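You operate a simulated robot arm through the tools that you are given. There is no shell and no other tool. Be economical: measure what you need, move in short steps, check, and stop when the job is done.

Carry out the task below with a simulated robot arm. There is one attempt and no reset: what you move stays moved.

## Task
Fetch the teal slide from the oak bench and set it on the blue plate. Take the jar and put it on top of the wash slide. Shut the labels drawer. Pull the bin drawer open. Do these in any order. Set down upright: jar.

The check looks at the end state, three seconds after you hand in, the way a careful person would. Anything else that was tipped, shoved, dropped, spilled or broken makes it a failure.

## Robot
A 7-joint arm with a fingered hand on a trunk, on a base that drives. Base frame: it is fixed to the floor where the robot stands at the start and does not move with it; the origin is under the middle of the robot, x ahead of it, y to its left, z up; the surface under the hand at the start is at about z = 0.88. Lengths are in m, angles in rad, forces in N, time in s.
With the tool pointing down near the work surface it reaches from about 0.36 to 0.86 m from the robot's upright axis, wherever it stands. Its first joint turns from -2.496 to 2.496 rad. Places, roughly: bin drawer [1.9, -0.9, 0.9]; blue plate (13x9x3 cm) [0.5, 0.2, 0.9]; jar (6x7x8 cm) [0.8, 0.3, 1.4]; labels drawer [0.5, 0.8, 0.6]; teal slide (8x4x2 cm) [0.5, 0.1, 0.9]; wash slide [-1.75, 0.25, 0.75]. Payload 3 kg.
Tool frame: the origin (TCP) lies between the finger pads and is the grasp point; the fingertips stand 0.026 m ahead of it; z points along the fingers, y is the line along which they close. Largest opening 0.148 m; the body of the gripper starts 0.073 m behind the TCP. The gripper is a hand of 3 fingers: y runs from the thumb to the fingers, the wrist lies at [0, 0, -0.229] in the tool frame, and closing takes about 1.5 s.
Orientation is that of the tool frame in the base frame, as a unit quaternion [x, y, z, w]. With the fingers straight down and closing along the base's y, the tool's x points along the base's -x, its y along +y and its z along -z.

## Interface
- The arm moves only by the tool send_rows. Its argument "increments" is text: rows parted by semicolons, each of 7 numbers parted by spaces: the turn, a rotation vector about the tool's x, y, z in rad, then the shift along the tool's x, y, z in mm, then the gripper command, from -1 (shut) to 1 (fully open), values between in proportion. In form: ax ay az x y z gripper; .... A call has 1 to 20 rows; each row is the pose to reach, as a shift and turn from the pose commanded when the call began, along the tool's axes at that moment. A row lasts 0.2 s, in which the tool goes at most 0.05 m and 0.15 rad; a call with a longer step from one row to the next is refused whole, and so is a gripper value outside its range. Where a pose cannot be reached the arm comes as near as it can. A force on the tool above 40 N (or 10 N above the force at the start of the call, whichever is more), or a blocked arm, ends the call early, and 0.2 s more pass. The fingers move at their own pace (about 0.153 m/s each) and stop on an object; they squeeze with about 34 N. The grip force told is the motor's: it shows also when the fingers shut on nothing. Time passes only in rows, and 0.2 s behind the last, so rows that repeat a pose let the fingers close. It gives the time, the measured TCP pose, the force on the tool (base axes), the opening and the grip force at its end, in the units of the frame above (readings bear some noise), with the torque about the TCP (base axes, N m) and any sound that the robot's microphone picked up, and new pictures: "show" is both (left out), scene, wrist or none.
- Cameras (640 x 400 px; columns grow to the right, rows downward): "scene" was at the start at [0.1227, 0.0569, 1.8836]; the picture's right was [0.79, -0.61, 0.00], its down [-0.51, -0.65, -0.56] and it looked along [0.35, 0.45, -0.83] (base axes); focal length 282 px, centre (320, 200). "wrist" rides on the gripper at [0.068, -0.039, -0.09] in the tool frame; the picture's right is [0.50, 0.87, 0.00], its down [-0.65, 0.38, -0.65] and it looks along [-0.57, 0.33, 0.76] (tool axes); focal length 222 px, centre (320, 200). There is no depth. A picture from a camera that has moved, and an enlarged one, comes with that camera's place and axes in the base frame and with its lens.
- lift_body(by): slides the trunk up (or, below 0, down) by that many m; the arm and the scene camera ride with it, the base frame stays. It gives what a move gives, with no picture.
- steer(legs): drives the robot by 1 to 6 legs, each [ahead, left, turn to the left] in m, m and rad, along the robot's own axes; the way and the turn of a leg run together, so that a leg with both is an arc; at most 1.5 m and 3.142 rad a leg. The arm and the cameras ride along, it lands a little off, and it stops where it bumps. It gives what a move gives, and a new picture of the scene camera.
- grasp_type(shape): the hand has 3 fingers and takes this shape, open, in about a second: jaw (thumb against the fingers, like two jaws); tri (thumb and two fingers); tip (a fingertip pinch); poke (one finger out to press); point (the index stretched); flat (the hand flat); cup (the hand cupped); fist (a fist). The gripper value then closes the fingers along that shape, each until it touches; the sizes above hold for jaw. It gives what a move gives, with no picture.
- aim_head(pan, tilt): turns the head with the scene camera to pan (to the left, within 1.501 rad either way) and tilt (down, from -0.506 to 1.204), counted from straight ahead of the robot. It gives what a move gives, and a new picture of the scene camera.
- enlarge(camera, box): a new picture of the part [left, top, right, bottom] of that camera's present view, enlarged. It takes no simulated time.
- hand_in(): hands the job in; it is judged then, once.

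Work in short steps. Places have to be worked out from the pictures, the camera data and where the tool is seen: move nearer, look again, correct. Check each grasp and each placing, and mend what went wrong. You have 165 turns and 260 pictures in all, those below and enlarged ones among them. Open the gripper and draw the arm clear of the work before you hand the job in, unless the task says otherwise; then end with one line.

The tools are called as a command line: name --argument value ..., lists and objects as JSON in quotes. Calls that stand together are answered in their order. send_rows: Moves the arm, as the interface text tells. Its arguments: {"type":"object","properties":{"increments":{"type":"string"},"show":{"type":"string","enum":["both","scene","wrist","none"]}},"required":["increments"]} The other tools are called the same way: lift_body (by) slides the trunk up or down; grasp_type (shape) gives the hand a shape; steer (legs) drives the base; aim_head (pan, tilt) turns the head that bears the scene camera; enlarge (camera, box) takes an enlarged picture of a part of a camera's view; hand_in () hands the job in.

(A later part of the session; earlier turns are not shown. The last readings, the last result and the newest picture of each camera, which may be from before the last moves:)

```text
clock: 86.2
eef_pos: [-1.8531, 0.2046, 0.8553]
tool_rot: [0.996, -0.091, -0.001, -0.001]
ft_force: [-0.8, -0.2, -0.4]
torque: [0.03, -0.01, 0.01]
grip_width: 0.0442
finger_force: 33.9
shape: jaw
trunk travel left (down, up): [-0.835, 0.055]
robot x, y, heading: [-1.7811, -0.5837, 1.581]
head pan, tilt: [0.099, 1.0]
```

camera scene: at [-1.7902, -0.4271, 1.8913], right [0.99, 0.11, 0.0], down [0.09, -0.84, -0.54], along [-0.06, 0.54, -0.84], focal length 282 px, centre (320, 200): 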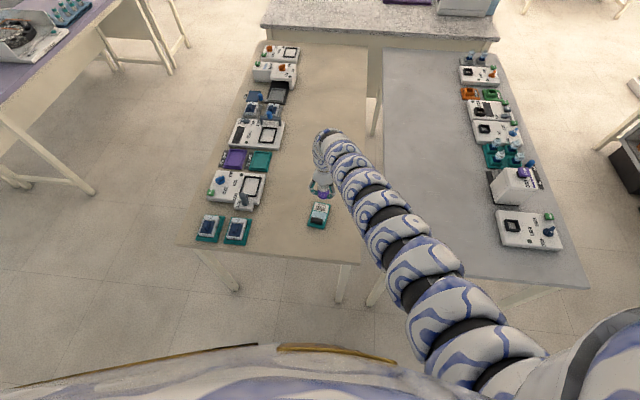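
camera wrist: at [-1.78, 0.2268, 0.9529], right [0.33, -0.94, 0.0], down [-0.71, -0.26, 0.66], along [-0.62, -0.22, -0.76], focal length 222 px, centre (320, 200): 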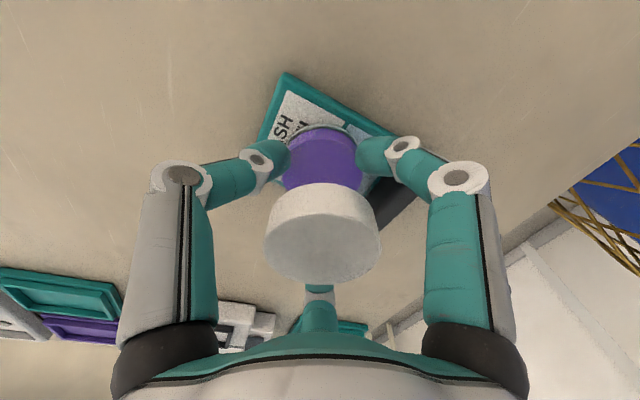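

No contact yet; continue down in small steps.

send_rows --increments "0 0 0 0 0 2 -1; 0 0 0 0 0 4 -1; 0 0 0 0 0 5 -1; 0 0 0 0 0 6 -1; 0 0 0 0 0 6 -1" --show "wrist"

enlarge --camera "scene" --box '[280, 150, 380, 240]'

```text
clock: 87.4
eef_pos: [-1.8523, 0.2027, 0.8522]
tool_rot: [0.996, -0.091, -0.002, -0.002]
ft_force: [-4.5, 6.2, 30.2]
torque: [0.33, 0.14, 0.08]
grip_width: 0.0458
finger_force: 34.1
shape: jaw
trunk travel left (down, up): [-0.835, 0.055]
robot x, y, heading: [-1.7824, -0.5816, 1.579]
head pan, tilt: [0.099, 1.0]
camera wrist: at [-1.7787, 0.2273, 0.9433], right [0.33, -0.94, -0.01], down [-0.71, -0.26, 0.66], along [-0.62, -0.21, -0.76], focal length 222 px, centre (320, 200)
```

wrist: 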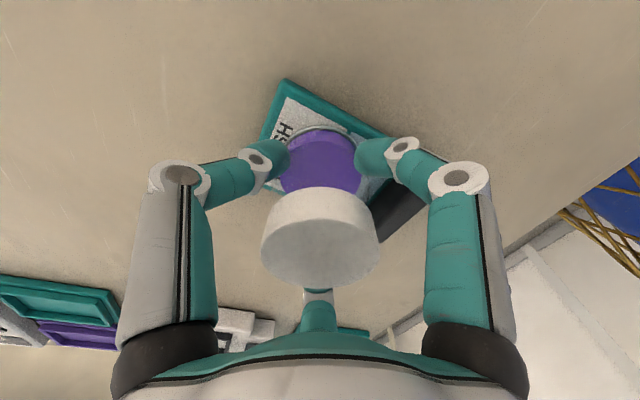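

```text
4.44 times, centred on (330, 195) of scene
camera zoom: at [-1.7903, -0.433, 1.8921], right [0.99, 0.11, 0.0], down [0.09, -0.84, -0.54], along [-0.06, 0.54, -0.84], focal length 1254 px, centre (276, 222)
```

zoom: 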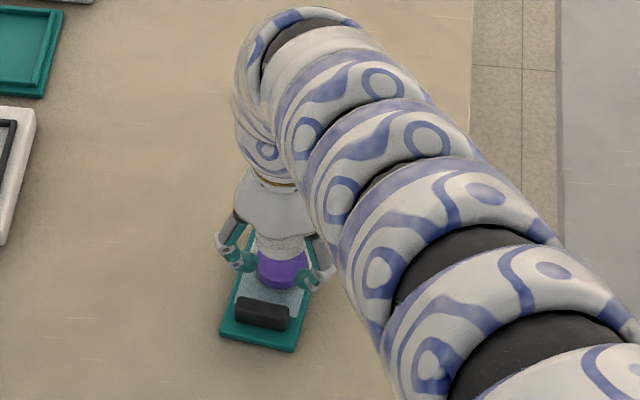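

Contact with 30 N. I ease off 3 mm and open gently to a small width, then look.

send_rows --increments "0 0 0 0 0 -3 -1; 0 0 0 0 0 -3 -1; 0 0 0 0 0 -3 -0.35; 0 0 0 0 0 -3 -0.2; 0 0 0 0 0 -3 -0.1; 0 0 0 0 0 -3 -0.1" --show "wrist"

enlarge --camera "scene" --box '[280, 150, 380, 240]'

```text
clock: 88.8
eef_pos: [-1.8517, 0.2014, 0.852]
tool_rot: [0.996, -0.092, -0.002, -0.001]
ft_force: [-0.1, -0.2, -1.1]
torque: [0.0, 0.03, 0.0]
grip_width: 0.066
finger_force: 0.1
shape: jaw
trunk travel left (down, up): [-0.835, 0.055]
robot x, y, heading: [-1.7798, -0.5775, 1.585]
head pan, tilt: [0.099, 1.0]
camera wrist: at [-1.7789, 0.2282, 0.9423], right [0.33, -0.94, 0.0], down [-0.71, -0.25, 0.66], along [-0.62, -0.22, -0.76], focal length 222 px, centre (320, 200)
```

wrist: 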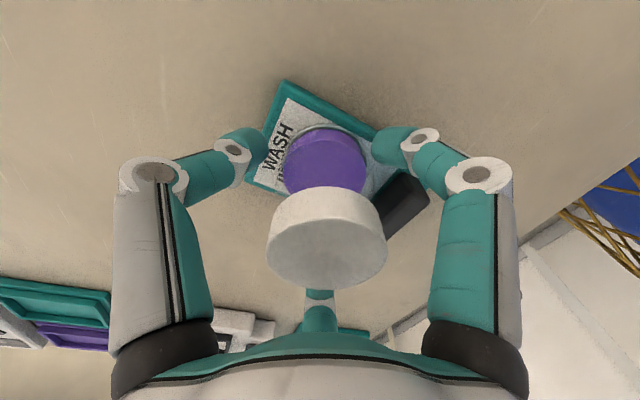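

```text
4.44 times, centred on (330, 195) of scene
camera zoom: at [-1.7901, -0.4303, 1.8915], right [0.99, 0.11, 0.0], down [0.09, -0.84, -0.54], along [-0.06, 0.54, -0.84], focal length 1254 px, centre (276, 222)
```

zoom: 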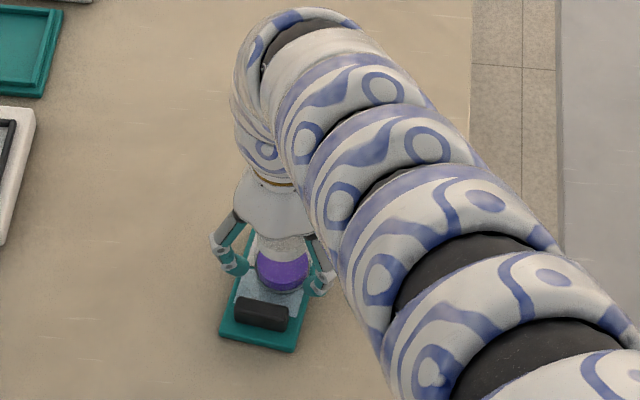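

Jar stands upright on the slide, fingers clear. I open a touch more and rise straight up.

send_rows --increments "0 0 0 0 0 0 0; 0 0 0 0 0 0 0; 0 0 0 0 0 -20 0; 0 0 0 0 0 -45 0; 0 0 0 0 0 -75 0; 0 0 0 0 0 -110 0; 0 0 0 0 0 -150 0; 0 0 0 0 0 -150 0" --show "wrist"

enlarge --camera "scene" --box '[280, 150, 380, 240]'

```text
clock: 90.6
eef_pos: [-1.853, 0.2042, 1.0026]
tool_rot: [0.996, -0.092, -0.002, -0.001]
ft_force: [0.1, 0.0, 0.5]
torque: [0.02, -0.02, 0.02]
grip_width: 0.0736
finger_force: 0.1
shape: jaw
trunk travel left (down, up): [-0.835, 0.055]
robot x, y, heading: [-1.7821, -0.5791, 1.581]
head pan, tilt: [0.099, 1.0]
camera wrist: at [-1.7797, 0.2298, 1.093], right [0.33, -0.94, 0.0], down [-0.71, -0.25, 0.66], along [-0.62, -0.22, -0.76], focal length 222 px, centre (320, 200)
```

wrist: 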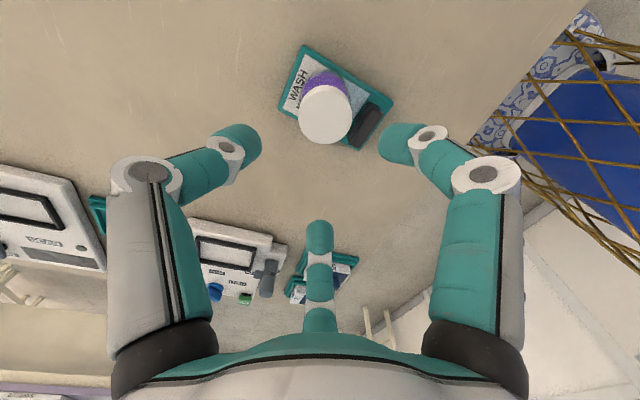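

```text
4.44 times, centred on (330, 195) of scene
camera zoom: at [-1.7902, -0.4298, 1.8915], right [0.99, 0.11, 0.0], down [0.09, -0.84, -0.54], along [-0.06, 0.54, -0.84], focal length 1254 px, centre (276, 222)
```

zoom: 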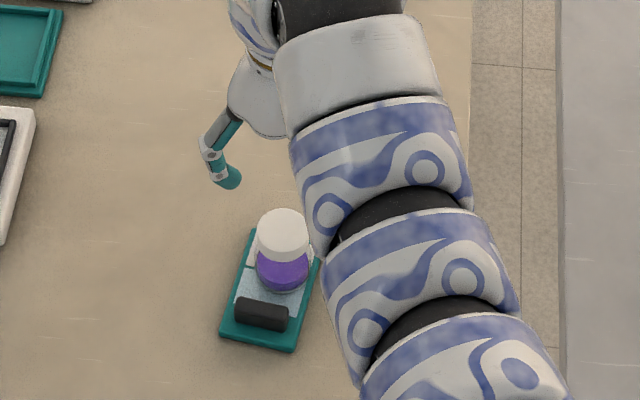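

The jar is placed upright. I raise the arm for travel, then strafe back right toward the oak bench corridor.

send_rows --increments "0 0 0 0 0 -45 0; 0 0 0 0 0 -90 0; 0 0 0 0 0 -135 0; 0 0 0 0 0 -180 0; 0 0 0 0 0 -225 0; 0 0 0 0 0 -270 0; 0 0 0 0 0 -315 0; 0 0 0 0 0 -350 0; 0 0 0 0 0 -350 0" --show "none"

steer --legs '[[0, -0.75, 0], [0, -0.75, 0]]'

```text
clock: 92.6
eef_pos: [-1.8489, 0.2153, 1.3044]
tool_rot: [0.996, -0.091, -0.002, 0.0]
ft_force: [-0.1, 0.4, 0.4]
torque: [0.01, -0.02, 0.0]
grip_width: 0.0737
finger_force: 0.0
shape: jaw
out of reach, approached as far as the arm can: row 5, 6, 7, 8, 9
trunk travel left (down, up): [-0.835, 0.055]
robot x, y, heading: [-1.7766, -0.5818, 1.583]
head pan, tilt: [0.099, 1.0]
```

```text
clock: 100.3
eef_pos: [-0.3386, 0.2241, 1.3054]
tool_rot: [0.995, -0.097, -0.002, -0.001]
ft_force: [-0.1, -0.3, -0.2]
torque: [0.01, 0.02, 0.01]
grip_width: 0.0735
finger_force: 0.0
shape: jaw
trunk travel left (down, up): [-0.835, 0.055]
robot x, y, heading: [-0.2772, -0.5692, 1.568]
head pan, tilt: [0.099, 1.0]
camera scene: at [-0.2864, -0.4214, 1.8916], right [1.0, 0.1, 0.0], down [0.08, -0.84, -0.54], along [-0.05, 0.54, -0.84], focal length 282 px, centre (320, 200)
```

scene: 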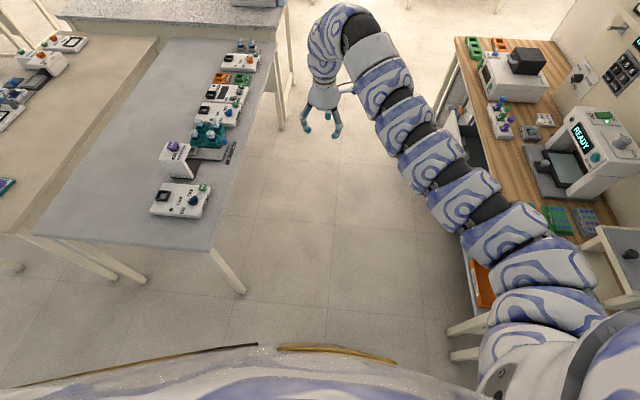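

Corridor between the grey bench and the oak bench is clear. I drive ahead 1.0 m, then turn right to face the oak bench.

steer --legs '[[1.0, 0, 0], [0, 0, -1.57], [0, 0.4, 0]]'

aim_head --pan 0.3 --tilt 1.1

```text
clock: 111.4
eef_pos: [0.5271, 0.8883, 1.3054]
tool_rot: [-0.632, 0.775, 0.0, 0.002]
ft_force: [0.8, -0.2, -0.7]
torque: [-0.01, -0.03, -0.01]
grip_width: 0.0738
finger_force: 0.0
shape: jaw
trunk travel left (down, up): [-0.835, 0.055]
robot x, y, heading: [-0.268, 0.8326, -0.009]
head pan, tilt: [0.099, 1.0]
camera scene: at [-0.1204, 0.8419, 1.8916], right [0.09, -1.0, 0.0], down [-0.84, -0.08, -0.54], along [0.54, 0.05, -0.84], focal length 282 px, centre (320, 200)
```

scene: 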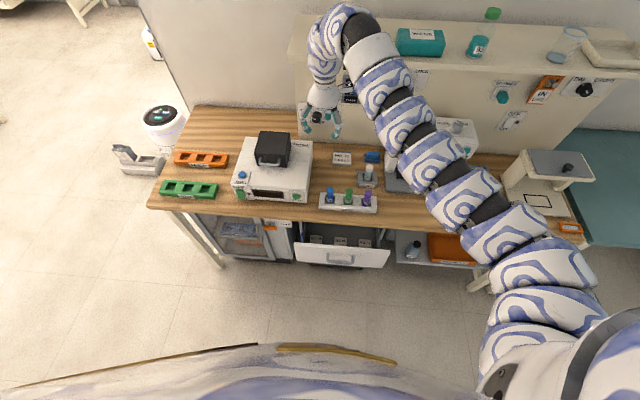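

```text
clock: 112.2
eef_pos: [0.5275, 0.8888, 1.3039]
tool_rot: [-0.632, 0.775, 0.001, 0.003]
ft_force: [0.2, -0.3, 0.8]
torque: [-0.01, 0.02, 0.03]
grip_width: 0.0741
finger_force: 0.1
shape: jaw
trunk travel left (down, up): [-0.835, 0.055]
robot x, y, heading: [-0.2717, 0.834, -0.011]
head pan, tilt: [0.3, 1.1]
camera scene: at [-0.1293, 0.8525, 1.885], right [0.29, -0.96, 0.0], down [-0.85, -0.25, -0.45], along [0.44, 0.13, -0.89], focal length 282 px, centre (320, 200)
```

scene: 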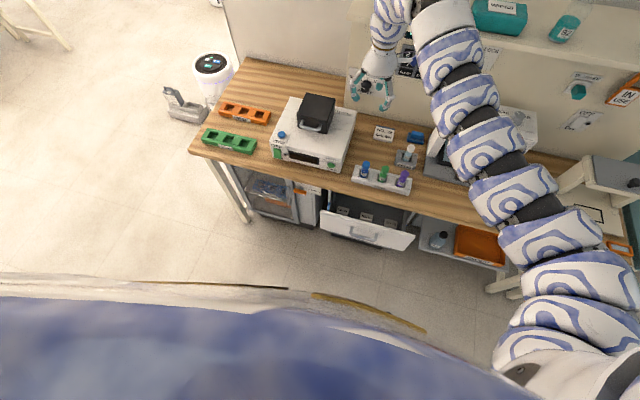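

The labels drawer front is near (0.38, 0.78), pulled out, handle facing −x. I turn left so the arm hangs over the free corridor, and back up to have the drawer at front-right, then reconfigure low.

steer --legs '[[0, 0, 1.57], [-0.55, 0, 0]]'

aim_head --pan -0.8 --tilt 0.9

grasp_type --shape "fist"

```text
clock: 119.2
eef_pos: [-0.3295, 1.0703, 1.3053]
tool_rot: [0.995, -0.097, -0.001, -0.001]
ft_force: [0.8, -0.2, 0.1]
torque: [0.01, 0.0, -0.01]
grip_width: 0.074
finger_force: 0.0
shape: jaw
trunk travel left (down, up): [-0.835, 0.055]
robot x, y, heading: [-0.268, 0.2772, 1.574]
head pan, tilt: [0.3, 1.1]
camera scene: at [-0.2893, 0.4157, 1.8851], right [0.96, 0.29, 0.0], down [0.26, -0.85, -0.45], along [-0.13, 0.43, -0.89], focal length 282 px, centre (320, 200)
```

scene: 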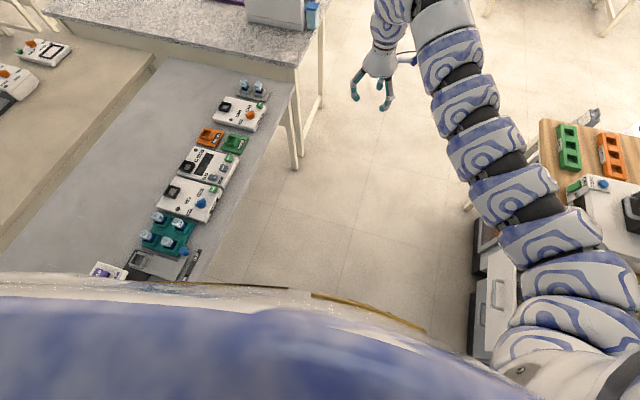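

```text
clock: 120.5
eef_pos: [-0.3294, 1.0719, 1.3049]
tool_rot: [0.995, -0.097, -0.002, -0.002]
ft_force: [-0.7, -0.2, 0.0]
torque: [0.04, 0.01, 0.02]
grip_width: 0.0741
finger_force: 0.1
shape: jaw
trunk travel left (down, up): [-0.835, 0.055]
robot x, y, heading: [-0.2671, 0.2759, 1.573]
head pan, tilt: [-0.799, 0.901]
camera scene: at [-0.2166, 0.4088, 1.8988], right [0.7, -0.72, 0.0], down [-0.56, -0.55, -0.62], along [0.45, 0.43, -0.78], focal length 282 px, centre (320, 200)
```

scene: 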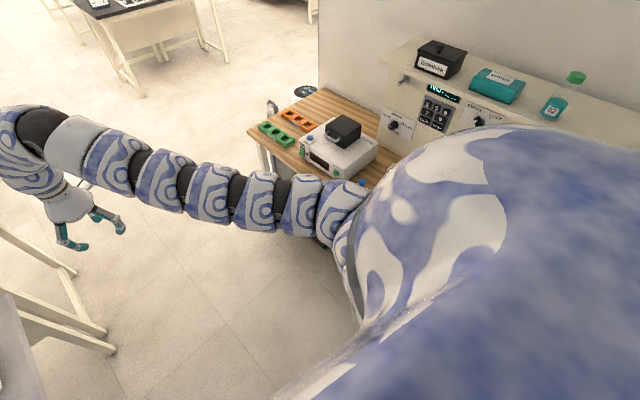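

```text
clock: 121.4
eef_pos: [-0.3302, 1.0716, 1.3052]
tool_rot: [0.995, -0.098, -0.002, -0.001]
ft_force: [0.1, -0.2, -0.1]
torque: [0.0, -0.03, -0.01]
grip_width: 0.0
finger_force: 0.0
shape: fist
trunk travel left (down, up): [-0.835, 0.055]
robot x, y, heading: [-0.2675, 0.2754, 1.575]
head pan, tilt: [-0.799, 0.901]
```

With a fist made, I pitch the tool to point along +x (toward the bench side), staying over the corridor.

send_rows --increments "0 0.14 0 15 10 10 -1; 0 0.28 0 30 20 20 -1; 0 0.42 0 45 30 30 -1; 0 0.56 0 60 40 40 -1; 0 0.70 0 75 50 50 -1; 0 0.84 0 90 60 60 -1; 0 0.98 0 105 70 70 -1; 0 1.12 0 120 80 80 -1; 0 1.26 0 135 90 90 -1; 0 1.4 0 150 100 100 -1; 0 1.5 0 160 110 110 -1; 0 1.571 0 160 110 110 -1; 0 1.571 0 160 110 110 -1"

```text
clock: 124.2
eef_pos: [-0.156, 0.9286, 1.2193]
tool_rot: [0.705, -0.069, 0.703, 0.069]
ft_force: [1.3, 0.5, -0.9]
torque: [0.0, -0.04, -0.03]
grip_width: 0.0
finger_force: 0.0
shape: fist
out of reach, approached as far as the arm can: row 1, 11, 12, 13
trunk travel left (down, up): [-0.835, 0.055]
robot x, y, heading: [-0.2652, 0.274, 1.57]
head pan, tilt: [-0.799, 0.901]
camera scene: at [-0.2148, 0.4101, 1.8987], right [0.7, -0.72, 0.0], down [-0.56, -0.55, -0.62], along [0.44, 0.43, -0.78], focal length 282 px, centre (320, 200)
camera wrist: at [-0.2371, 0.9846, 1.287], right [-0.17, -0.85, 0.5], down [-0.72, -0.24, -0.65], along [0.68, -0.47, -0.57], focal length 222 px, centre (320, 200)
```

scene: 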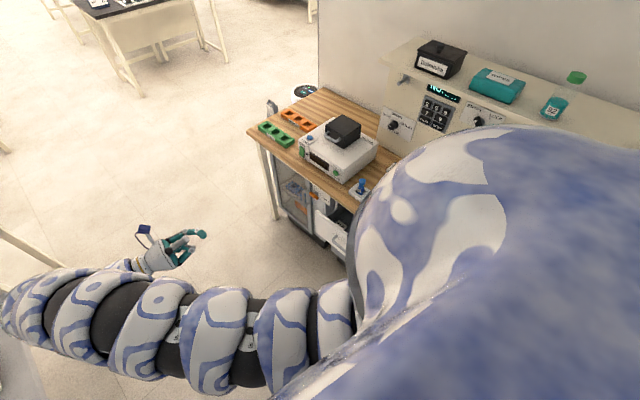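
wrist: 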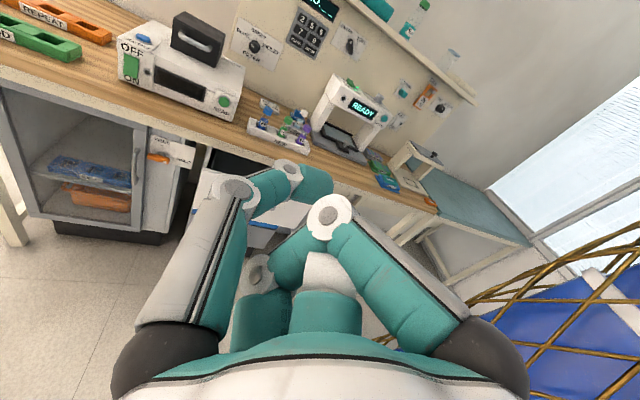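

The tool now points at the bench. I lower the trunk 0.5 m toward drawer height.

lift_body --by -0.5

send_rows --increments "0 0 0 0 0 0 -1"

```text
refused: -0.5 is not a number from -0.4 to 0.4
```

```text
clock: 124.6
eef_pos: [-0.1574, 0.9288, 1.2199]
tool_rot: [0.705, -0.068, 0.703, 0.067]
ft_force: [-0.1, 0.4, 0.2]
torque: [-0.02, 0.0, -0.02]
grip_width: 0.0002
finger_force: 0.0
shape: fist
trunk travel left (down, up): [-0.835, 0.055]
robot x, y, heading: [-0.2686, 0.2781, 1.57]
head pan, tilt: [-0.799, 0.901]
camera scene: at [-0.216, 0.4094, 1.8988], right [0.7, -0.72, 0.0], down [-0.56, -0.55, -0.62], along [0.45, 0.43, -0.78], focal length 282 px, centre (320, 200)
camera wrist: at [-0.2381, 0.9842, 1.2872], right [-0.17, -0.85, 0.5], down [-0.72, -0.24, -0.65], along [0.68, -0.47, -0.57], focal length 222 px, centre (320, 200)
```

scene: 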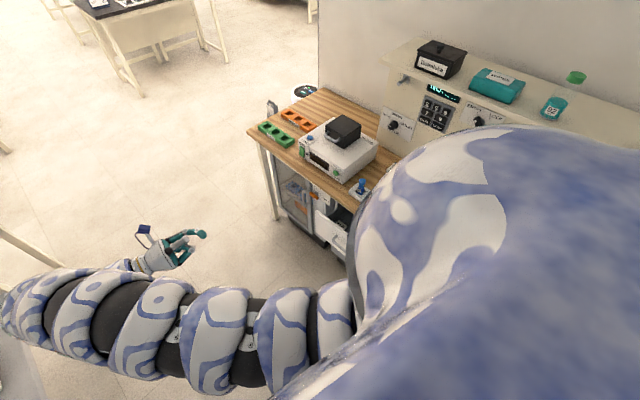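
wrist: 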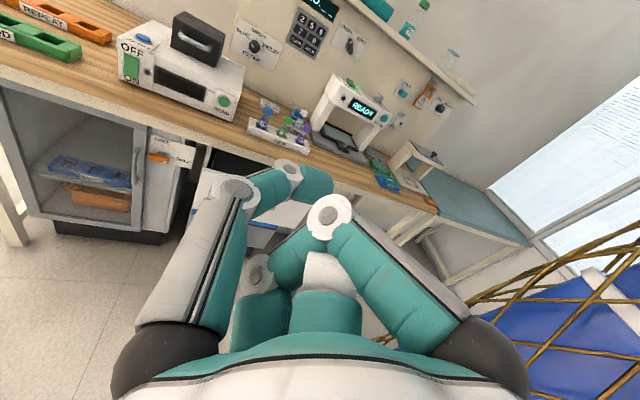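

The limit is 0.4 m per call, so I lower 0.4 m and view.

lift_body --by -0.4

lift_body --by -0.15

send_rows --increments "0 0 0 0 0 0 -1"

```text
clock: 128.5
eef_pos: [-0.1581, 0.928, 0.8186]
tool_rot: [0.704, -0.069, 0.704, 0.069]
ft_force: [-0.4, 0.8, 1.6]
torque: [0.02, 0.0, -0.01]
grip_width: 0.0
finger_force: 0.0
shape: fist
trunk travel left (down, up): [-0.435, 0.455]
robot x, y, heading: [-0.2696, 0.2724, 1.568]
head pan, tilt: [-0.799, 0.901]
```

```text
clock: 130.2
eef_pos: [-0.1577, 0.9288, 0.6688]
tool_rot: [0.705, -0.069, 0.703, 0.068]
ft_force: [-0.5, 0.3, -0.2]
torque: [-0.03, 0.01, 0.0]
grip_width: 0.0
finger_force: 0.0
shape: fist
trunk travel left (down, up): [-0.285, 0.605]
robot x, y, heading: [-0.272, 0.277, 1.572]
head pan, tilt: [-0.799, 0.901]
```

```text
clock: 130.6
eef_pos: [-0.1573, 0.9266, 0.6696]
tool_rot: [0.704, -0.07, 0.703, 0.069]
ft_force: [-0.3, -0.1, -0.7]
torque: [-0.01, 0.03, 0.0]
grip_width: 0.0003
finger_force: 0.1
shape: fist
trunk travel left (down, up): [-0.285, 0.605]
robot x, y, heading: [-0.2703, 0.2791, 1.569]
head pan, tilt: [-0.799, 0.901]
camera scene: at [-0.2166, 0.4088, 1.3488], right [0.7, -0.72, 0.0], down [-0.56, -0.55, -0.62], along [0.45, 0.43, -0.78], focal length 282 px, centre (320, 200)
camera wrist: at [-0.2385, 0.9838, 0.7375], right [-0.17, -0.85, 0.5], down [-0.72, -0.24, -0.65], along [0.68, -0.47, -0.57], focal length 222 px, centre (320, 200)
```

scene: 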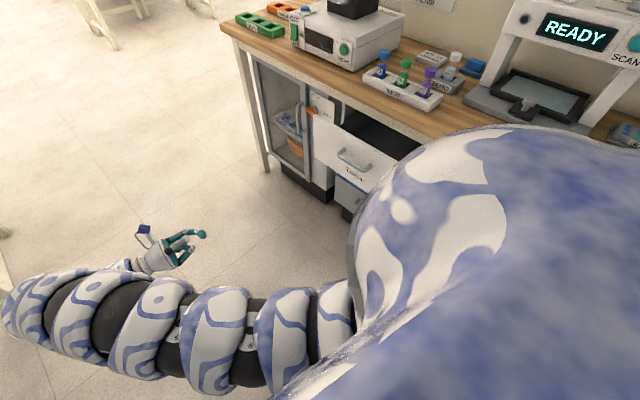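
wrist: 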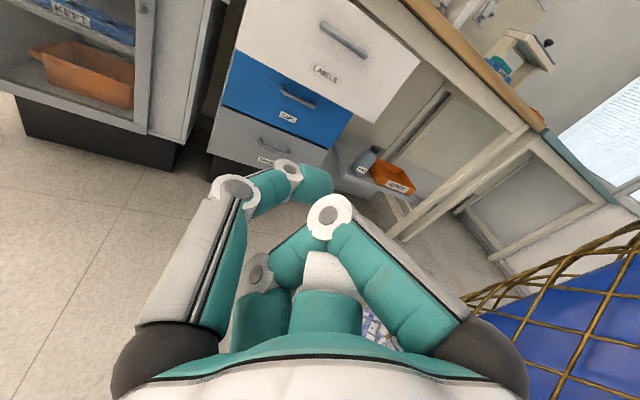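

The LABELS drawer's face is at about x≈0.385, centre y≈0.785, handle z≈0.71. I bring the fist to (0.22, 0.785, 0.64), facing it squarely, below the handle.

send_rows --increments "0.02 0 0 -3 7 40 -1; 0.04 0 0 -6 14 80 -1; 0.06 0 0 -10 20 120 -1; 0.08 0 0 -13 27 160 -1; 0.1 0 0 -17 33 200 -1; 0.12 0 0 -20 40 240 -1; 0.14 0 0 -23 47 280 -1; 0.16 0 0 -27 53 320 -1; 0.18 0 0 -30 60 360 -1; 0.19 0 0 -30 67 397 -1; 0.19 0 0 -30 67 397 -1"

```text
clock: 133.0
eef_pos: [0.2201, 0.8471, 0.5479]
tool_rot: [0.707, -0.001, 0.707, 0.0]
ft_force: [-0.1, 0.0, -0.2]
torque: [0.0, 0.02, 0.04]
grip_width: 0.0
finger_force: 0.0
shape: fist
out of reach, approached as far as the arm can: row 5, 6, 7, 8, 9, 10, 11
trunk travel left (down, up): [-0.285, 0.605]
robot x, y, heading: [-0.2724, 0.2769, 1.569]
head pan, tilt: [-0.799, 0.901]
camera scene: at [-0.2163, 0.4088, 1.3488], right [0.7, -0.72, 0.0], down [-0.56, -0.55, -0.62], along [0.45, 0.43, -0.78], focal length 282 px, centre (320, 200)
camera wrist: at [0.1298, 0.8869, 0.6151], right [-0.01, -0.87, 0.5], down [-0.66, -0.37, -0.66], along [0.75, -0.33, -0.57], focal length 222 px, centre (320, 200)
```

scene: 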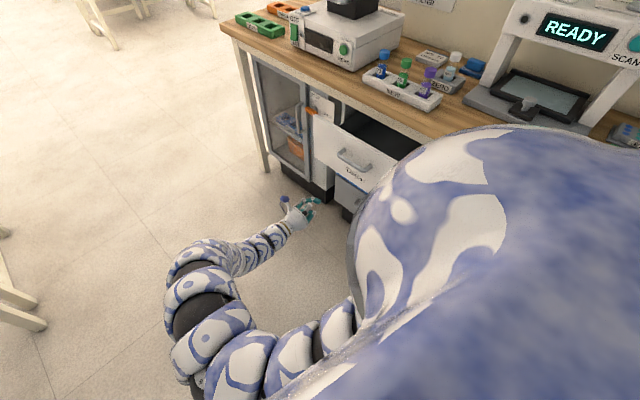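
wrist: 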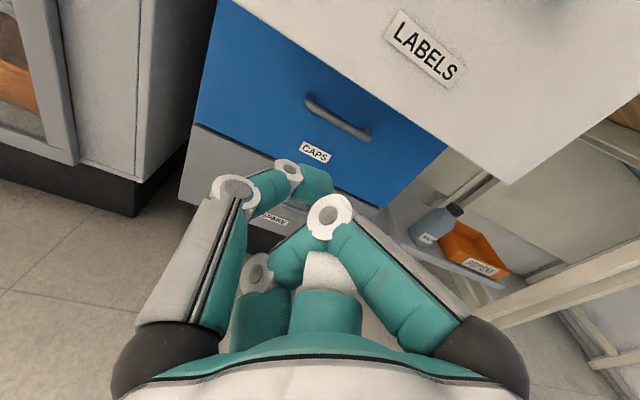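

The arm is too folded here. I back the base 0.15 m and raise the trunk 9 cm to let the fist come to the panel centre.

steer --legs '[[-0.15, 0, 0]]'

lift_body --by 0.09

send_rows --increments "0 0 0 0 -30 0 -1; 0 0 0 0 -60 0 -1; 0 0 0 0 -85 0 -1; 0 0 0 0 -85 0 -1"

```text
clock: 134.4
eef_pos: [0.22, 0.6973, 0.5468]
tool_rot: [0.707, -0.003, 0.707, 0.002]
ft_force: [0.3, -0.4, -0.2]
torque: [0.01, -0.01, 0.0]
grip_width: 0.0
finger_force: 0.1
shape: fist
trunk travel left (down, up): [-0.285, 0.605]
robot x, y, heading: [-0.2711, 0.1214, 1.571]
head pan, tilt: [-0.799, 0.901]
camera scene: at [-0.2167, 0.258, 1.3488], right [0.7, -0.72, 0.0], down [-0.56, -0.55, -0.62], along [0.45, 0.43, -0.78], focal length 282 px, centre (320, 200)
```

scene: 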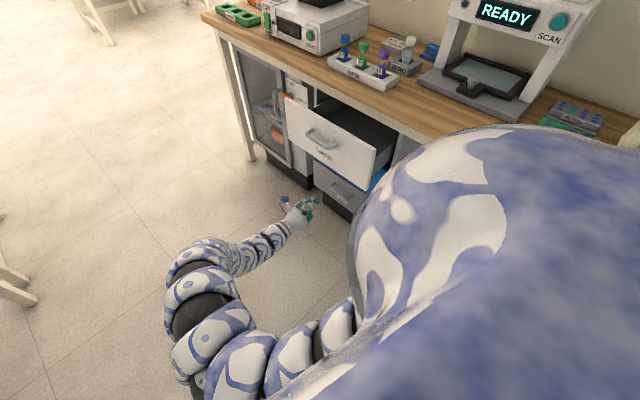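

```text
clock: 135.7
eef_pos: [0.2187, 0.6985, 0.6365]
tool_rot: [0.707, -0.002, 0.707, 0.001]
ft_force: [0.4, 0.0, 0.1]
torque: [0.01, 0.02, 0.02]
grip_width: 0.0003
finger_force: 0.1
shape: fist
trunk travel left (down, up): [-0.375, 0.515]
robot x, y, heading: [-0.2702, 0.12, 1.567]
head pan, tilt: [-0.799, 0.901]
```

```text
clock: 136.7
eef_pos: [0.2197, 0.7828, 0.6378]
tool_rot: [0.707, -0.003, 0.707, 0.001]
ft_force: [0.1, 0.2, 0.2]
torque: [0.03, 0.01, 0.0]
grip_width: 0.0
finger_force: 0.1
shape: fist
trunk travel left (down, up): [-0.375, 0.515]
robot x, y, heading: [-0.2686, 0.1239, 1.575]
head pan, tilt: [-0.799, 0.901]
camera scene: at [-0.2166, 0.2578, 1.4388], right [0.7, -0.72, 0.0], down [-0.56, -0.55, -0.62], along [0.45, 0.43, -0.78], focal length 282 px, centre (320, 200)
camera wrist: at [0.1295, 0.8212, 0.7061], right [0.0, -0.87, 0.5], down [-0.66, -0.37, -0.66], along [0.75, -0.33, -0.57], focal length 222 px, centre (320, 200)
```

scene: 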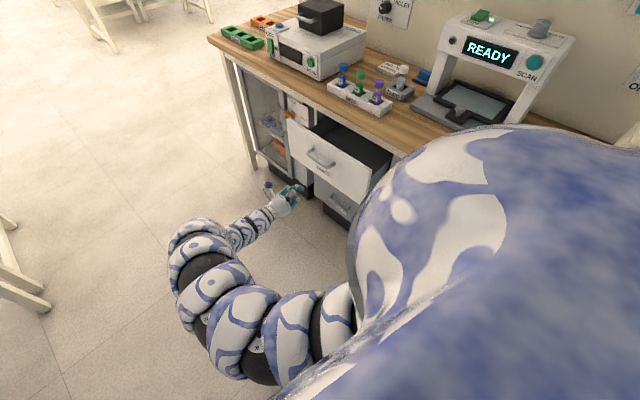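
wrist: 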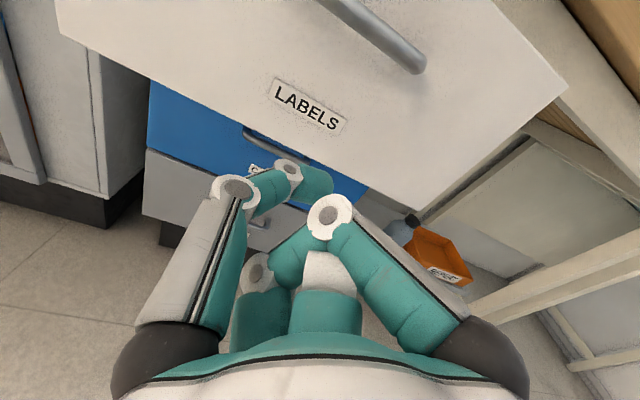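

The fist faces the panel just below the handle. I push forward along +x in small steps.

send_rows --increments "0 0 0 0 0 25 -1; 0 0 0 0 0 50 -1; 0 0 0 0 0 70 -1; 0 0 0 0 0 85 -1; 0 0 0 0 0 100 -1; 0 0 0 0 0 115 -1; 0 0 0 0 0 130 -1; 0 0 0 0 0 130 -1"

```text
clock: 138.4
eef_pos: [0.3491, 0.7829, 0.6391]
tool_rot: [0.707, -0.003, 0.707, 0.001]
ft_force: [0.6, 0.0, -0.1]
torque: [-0.01, -0.01, 0.0]
grip_width: 0.0001
finger_force: 0.0
shape: fist
trunk travel left (down, up): [-0.375, 0.515]
robot x, y, heading: [-0.269, 0.1261, 1.571]
head pan, tilt: [-0.799, 0.901]
camera scene: at [-0.2167, 0.2578, 1.4388], right [0.7, -0.72, 0.0], down [-0.56, -0.55, -0.62], along [0.45, 0.43, -0.78], focal length 282 px, centre (320, 200)
camera wrist: at [0.2593, 0.8207, 0.7064], right [0.0, -0.87, 0.5], down [-0.66, -0.37, -0.66], along [0.75, -0.33, -0.57], focal length 222 px, centre (320, 200)
```

scene: 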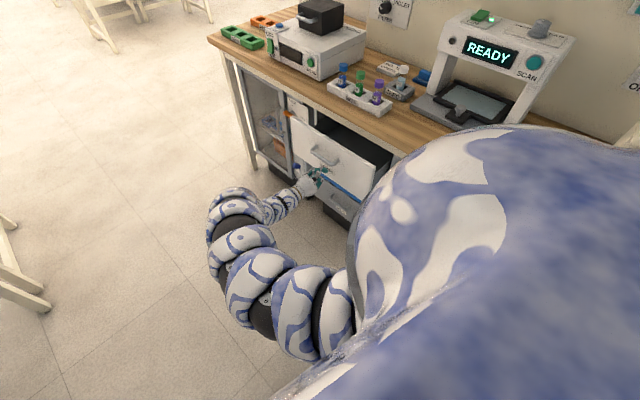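
wrist: 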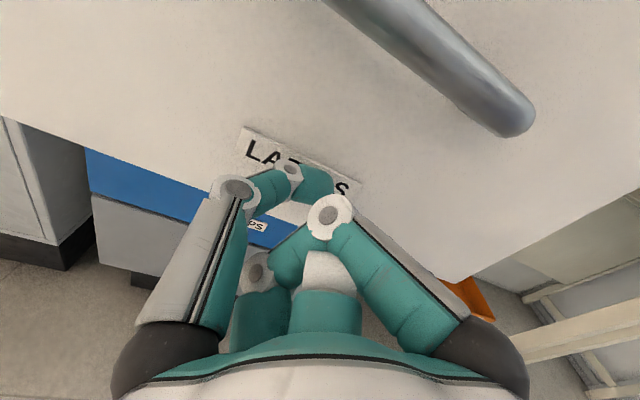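

Little or no contact yet. I continue pushing in steps; the force limit will stop it at closing.

send_rows --increments "0 0 0 0 0 12 -1; 0 0 0 0 0 24 -1; 0 0 0 0 0 36 -1; 0 0 0 0 0 48 -1; 0 0 0 0 0 60 -1; 0 0 0 0 0 72 -1; 0 0 0 0 0 84 -1; 0 0 0 0 0 96 -1; 0 0 0 0 0 108 -1; 0 0 0 0 0 120 -1; 0 0 0 0 0 120 -1"

```text
clock: 140.8
eef_pos: [0.4688, 0.7815, 0.6377]
tool_rot: [0.707, -0.003, 0.707, 0.002]
ft_force: [-0.4, 0.1, 0.7]
torque: [-0.03, 0.01, 0.01]
grip_width: 0.0
finger_force: 0.1
shape: fist
trunk travel left (down, up): [-0.375, 0.515]
robot x, y, heading: [-0.2678, 0.1235, 1.57]
head pan, tilt: [-0.799, 0.901]
camera scene: at [-0.2165, 0.2577, 1.4388], right [0.7, -0.72, 0.0], down [-0.56, -0.55, -0.62], along [0.45, 0.43, -0.78], focal length 282 px, centre (320, 200)
camera wrist: at [0.3793, 0.82, 0.7056], right [0.0, -0.87, 0.5], down [-0.66, -0.37, -0.66], along [0.75, -0.33, -0.57], focal length 222 px, centre (320, 200)
```

scene: 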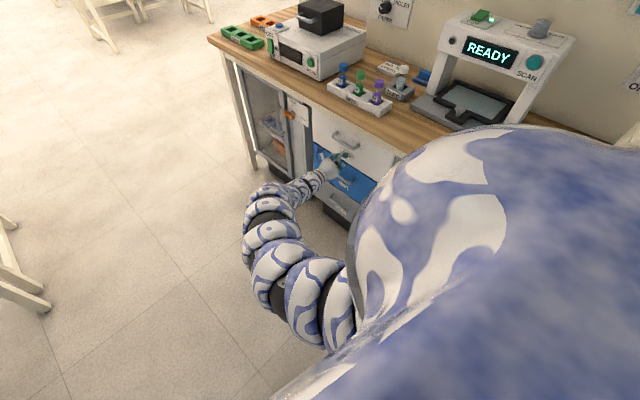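
wrist: 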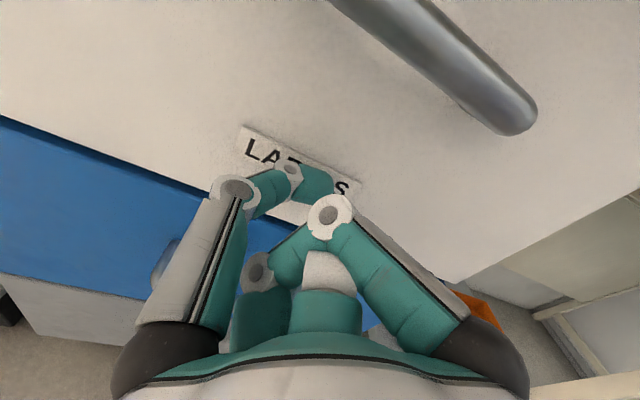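

The drawer slides in. I continue until it stops.

send_rows --increments "0 0 0 0 0 8 -1; 0 0 0 0 0 16 -1; 0 0 0 0 0 24 -1; 0 0 0 0 0 32 -1; 0 0 0 0 0 40 -1; 0 0 0 0 0 48 -1; 0 0 0 0 0 48 -1"

```text
clock: 141.8
eef_pos: [0.4881, 0.7889, 0.6351]
tool_rot: [0.708, 0.002, 0.706, -0.004]
ft_force: [-10.8, -0.7, 0.9]
torque: [0.0, -0.02, -0.04]
grip_width: 0.0
finger_force: 0.1
shape: fist
trunk travel left (down, up): [-0.375, 0.515]
robot x, y, heading: [-0.268, 0.1284, 1.574]
head pan, tilt: [-0.799, 0.901]
stopped in row 4: the force on the tool passed its limit at 46 N (the readings are from after the stop); the commanded pose is now the measured one
camera scene: at [-0.2183, 0.2575, 1.439], right [0.7, -0.71, 0.0], down [-0.56, -0.55, -0.62], along [0.44, 0.43, -0.78], focal length 282 px, centre (320, 200)
camera wrist: at [0.3973, 0.8275, 0.7047], right [0.01, -0.87, 0.5], down [-0.65, -0.38, -0.65], along [0.76, -0.32, -0.57], focal length 222 px, centre (320, 200)
```

scene: 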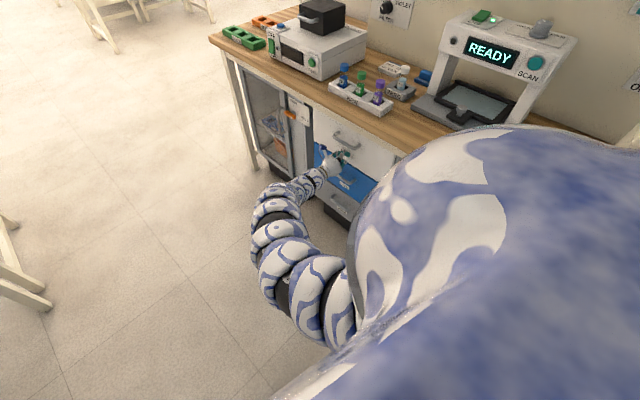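
wrist: 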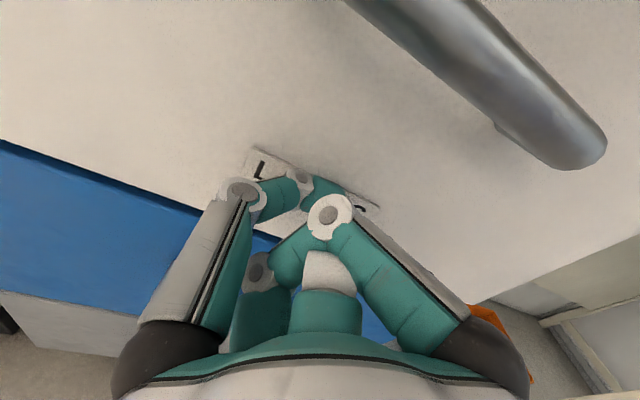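

It hit a hard stop with 46 N, likely fully closed. I draw back and check.

send_rows --increments "0 0 0 0 0 -40 -1; 0 0 0 0 0 -85 -1; 0 0 0 0 0 -130 -1; 0 0 0 0 0 -175 -1; 0 0 0 0 0 -220 -1; 0 0 0 0 0 -260 -1; 0 0 0 0 0 -260 -1"

enlarge --camera "scene" --box '[220, 60, 420, 240]'

```text
clock: 143.4
eef_pos: [0.2267, 0.7849, 0.6367]
tool_rot: [0.708, 0.001, 0.706, -0.003]
ft_force: [0.1, -0.1, 0.4]
torque: [-0.01, 0.0, 0.0]
grip_width: 0.0
finger_force: 0.1
shape: fist
trunk travel left (down, up): [-0.375, 0.515]
robot x, y, heading: [-0.272, 0.1211, 1.569]
head pan, tilt: [-0.799, 0.901]
camera scene: at [-0.2177, 0.2579, 1.4388], right [0.7, -0.71, 0.0], down [-0.56, -0.55, -0.62], along [0.44, 0.43, -0.78], focal length 282 px, centre (320, 200)
camera wrist: at [0.1367, 0.8234, 0.7058], right [0.01, -0.87, 0.5], down [-0.65, -0.38, -0.65], along [0.76, -0.32, -0.57], focal length 222 px, centre (320, 200)
```

scene: 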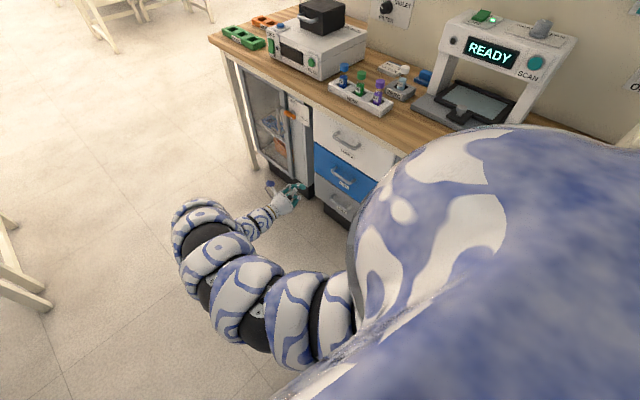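
wrist: 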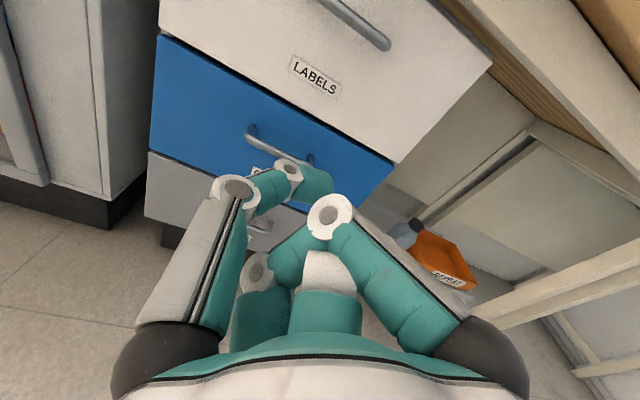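

```text
2.22 times, centred on (320, 150) of scene
camera zoom: at [-0.2177, 0.2579, 1.4388], right [0.7, -0.71, 0.0], down [-0.56, -0.55, -0.62], along [0.44, 0.43, -0.78], focal length 627 px, centre (320, 311)
```

zoom: 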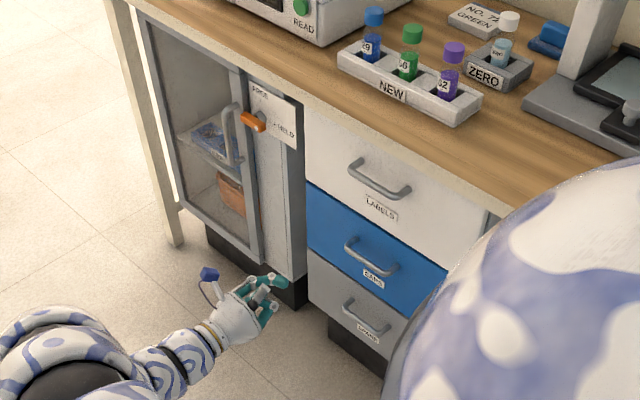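

The labels drawer is flush with the others: closed. Now I retract the arm into the corridor and raise the trunk for travel to the bin drawer behind the wall.

send_rows --increments "0 0 0 0 0 -45 -1; 0 0 0 0 0 -90 -1; 0 0 0 0 0 -135 -1; 0 0 0 0 0 -180 -1; 0 0 0 0 0 -225 -1; 0 0 0 0 0 -270 -1; 0 0 0 0 0 -315 -1; 0 0 0 0 0 -350 -1; 0 0 0 0 0 -350 -1" --show "none"

lift_body --by 0.4

aim_head --pan -0.3 --tilt 0.5

```text
clock: 145.4
eef_pos: [-0.1222, 0.7837, 0.6387]
tool_rot: [0.708, 0.002, 0.706, -0.003]
ft_force: [0.9, 0.1, 0.8]
torque: [0.01, 0.0, 0.01]
grip_width: 0.0001
finger_force: 0.0
shape: fist
trunk travel left (down, up): [-0.375, 0.515]
robot x, y, heading: [-0.2674, 0.1222, 1.57]
head pan, tilt: [-0.799, 0.901]
```

```text
clock: 149.2
eef_pos: [-0.1211, 0.7857, 1.0389]
tool_rot: [0.709, 0.001, 0.706, -0.003]
ft_force: [-0.2, 0.4, 0.0]
torque: [-0.02, 0.01, -0.01]
grip_width: 0.0
finger_force: 0.0
shape: fist
trunk travel left (down, up): [-0.775, 0.115]
robot x, y, heading: [-0.2648, 0.1283, 1.578]
head pan, tilt: [-0.799, 0.901]
```

```text
clock: 150.1
eef_pos: [-0.1203, 0.7851, 1.0406]
tool_rot: [0.709, 0.0, 0.706, -0.002]
ft_force: [0.5, -0.1, -0.9]
torque: [0.02, 0.03, 0.02]
grip_width: 0.0
finger_force: 0.1
shape: fist
trunk travel left (down, up): [-0.775, 0.115]
robot x, y, heading: [-0.2718, 0.1274, 1.574]
head pan, tilt: [-0.3, 0.499]
camera scene: at [-0.2448, 0.2922, 1.8726], right [0.96, -0.29, 0.0], down [-0.14, -0.46, -0.88], along [0.26, 0.84, -0.48], focal length 282 px, centre (320, 200)
```

scene: 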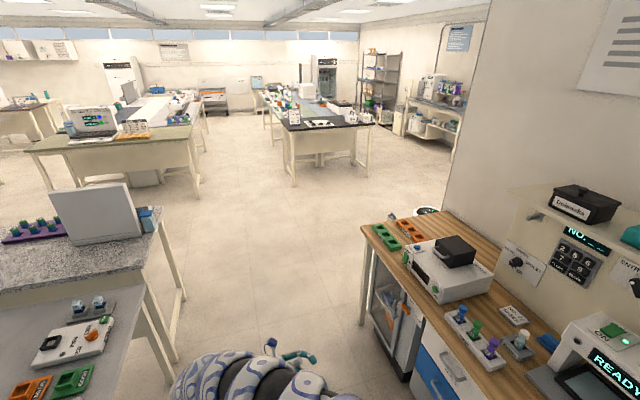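

The way ahead is open. I drive 1.5 m forward and then look to the right around the wall's end.

steer --legs '[[1.5, 0, 0], [0.5, 0, 0]]'

aim_head --pan -1.2 --tilt 0.5

```text
clock: 160.0
eef_pos: [-0.1261, 2.7593, 1.0392]
tool_rot: [0.708, 0.001, 0.706, -0.002]
ft_force: [0.1, 0.2, 0.4]
torque: [0.01, 0.01, -0.03]
grip_width: 0.0
finger_force: 0.0
shape: fist
trunk travel left (down, up): [-0.775, 0.115]
robot x, y, heading: [-0.2762, 2.0993, 1.568]
head pan, tilt: [-0.3, 0.499]
camera scene: at [-0.2516, 2.2682, 1.8726], right [0.95, -0.3, 0.0], down [-0.14, -0.46, -0.88], along [0.26, 0.84, -0.48], focal length 282 px, centre (320, 200)
```

scene: 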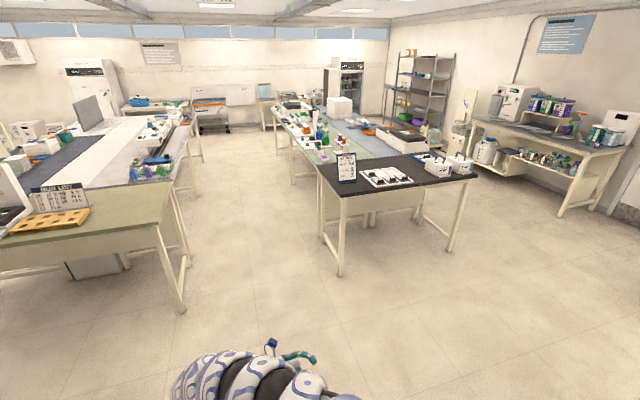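

```text
clock: 161.2
eef_pos: [-0.1249, 2.7599, 1.0397]
tool_rot: [0.708, 0.001, 0.706, -0.002]
ft_force: [0.0, 0.5, 0.0]
torque: [-0.01, -0.02, 0.0]
grip_width: 0.0001
finger_force: 0.0
shape: fist
trunk travel left (down, up): [-0.775, 0.115]
robot x, y, heading: [-0.2755, 2.0982, 1.571]
head pan, tilt: [-1.201, 0.499]
camera scene: at [-0.1938, 2.2134, 1.8727], right [0.36, -0.93, 0.0], down [-0.45, -0.17, -0.88], along [0.82, 0.32, -0.48], focal length 282 px, centre (320, 200)
```

scene: 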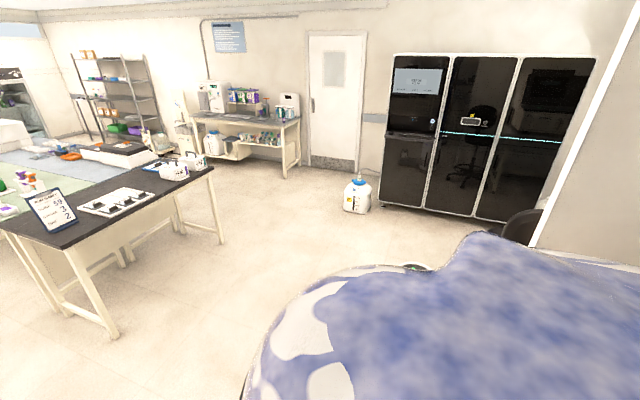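

I turn right to face +x and look at the area past the wall's end.

steer --legs '[[0, 0, -1.57]]'

aim_head --pan -0.6 --tilt 0.5

```text
clock: 165.3
eef_pos: [0.3856, 1.9687, 1.0398]
tool_rot: [0.508, -0.493, 0.507, 0.491]
ft_force: [0.2, -0.8, -0.1]
torque: [0.0, -0.01, 0.01]
grip_width: 0.0
finger_force: 0.2
shape: fist
trunk travel left (down, up): [-0.775, 0.115]
robot x, y, heading: [-0.2787, 2.0985, 0.025]
head pan, tilt: [-1.201, 0.499]
camera scene: at [-0.1634, 2.0184, 1.8727], right [-0.92, -0.39, 0.0], down [-0.19, 0.44, -0.88], along [0.34, -0.81, -0.48], focal length 282 px, centre (320, 200)
```

scene: 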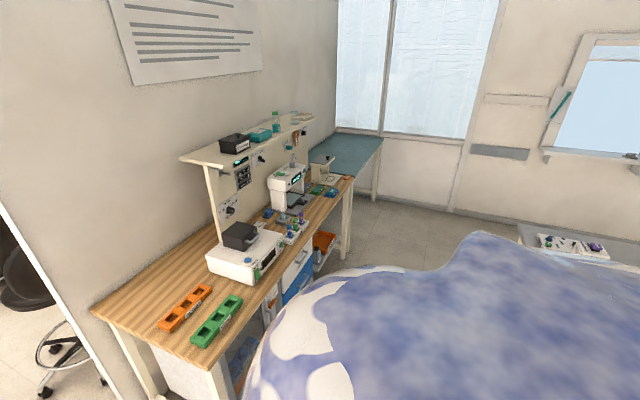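

```text
clock: 166.3
eef_pos: [0.387, 1.9662, 1.0399]
tool_rot: [0.508, -0.494, 0.507, 0.492]
ft_force: [0.7, -0.4, -0.3]
torque: [0.04, -0.03, -0.02]
grip_width: 0.0
finger_force: 0.2
shape: fist
trunk travel left (down, up): [-0.775, 0.115]
robot x, y, heading: [-0.2788, 2.1036, 0.029]
head pan, tilt: [-0.6, 0.499]
camera scene: at [-0.1222, 2.0531, 1.8727], right [-0.54, -0.84, 0.0], down [-0.4, 0.26, -0.88], along [0.74, -0.48, -0.48], focal length 282 px, centre (320, 200)
```

scene: 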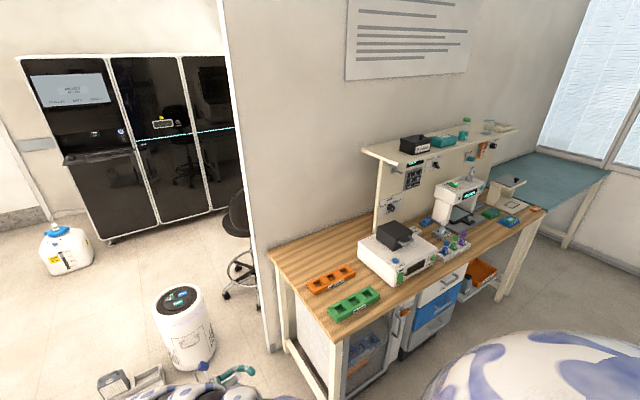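

A white cylinder bin stands near (1.3, 2.16) and a stool at about (1.74, 1.62). I go around: strafe left 1.0 m, then 1.4 m forward, and look.

steer --legs '[[0, 1.0, 0], [1.4, 0, 0], [0.9, 0, 0]]'

aim_head --pan -1.4 --tilt 0.5

```text
clock: 182.4
eef_pos: [2.6783, 3.0581, 1.0389]
tool_rot: [0.514, -0.487, 0.514, 0.485]
ft_force: [0.1, -0.4, -0.1]
torque: [-0.01, -0.02, -0.01]
grip_width: 0.0
finger_force: 0.1
shape: fist
trunk travel left (down, up): [-0.775, 0.115]
robot x, y, heading: [2.0099, 3.1772, 0.052]
head pan, tilt: [-0.6, 0.499]
camera scene: at [2.1683, 3.1323, 1.8726], right [-0.52, -0.85, 0.0], down [-0.41, 0.25, -0.88], along [0.75, -0.46, -0.48], focal length 282 px, centre (320, 200)
```

scene: 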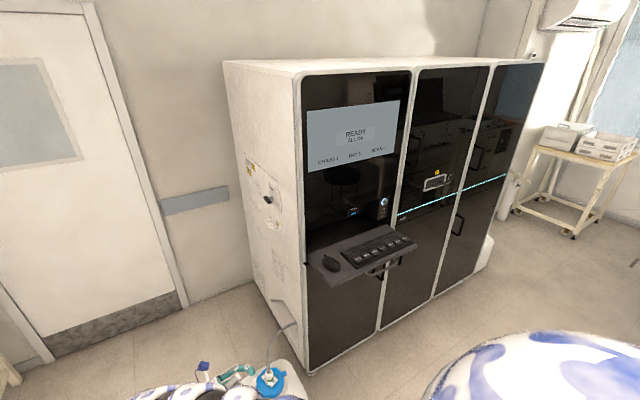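

```text
clock: 183.6
eef_pos: [2.6787, 3.0575, 1.0392]
tool_rot: [0.514, -0.488, 0.513, 0.485]
ft_force: [-0.2, 0.4, -0.4]
torque: [0.0, 0.01, 0.01]
grip_width: 0.0
finger_force: 0.1
shape: fist
trunk travel left (down, up): [-0.775, 0.115]
robot x, y, heading: [2.0121, 3.172, 0.052]
head pan, tilt: [-1.4, 0.499]
camera scene: at [2.1103, 3.091, 1.8727], right [-0.98, -0.22, 0.0], down [-0.11, 0.47, -0.88], along [0.19, -0.86, -0.48], focal length 282 px, centre (320, 200)
```

scene: 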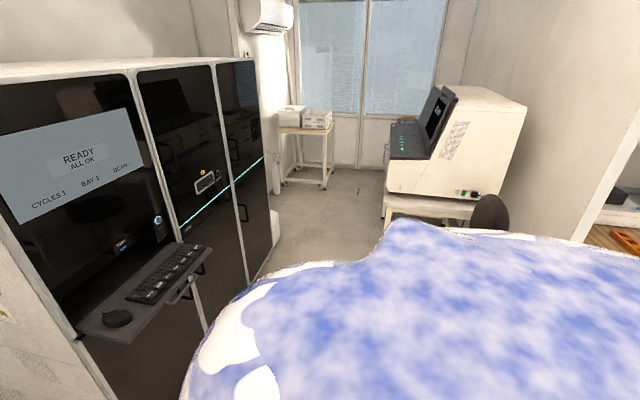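

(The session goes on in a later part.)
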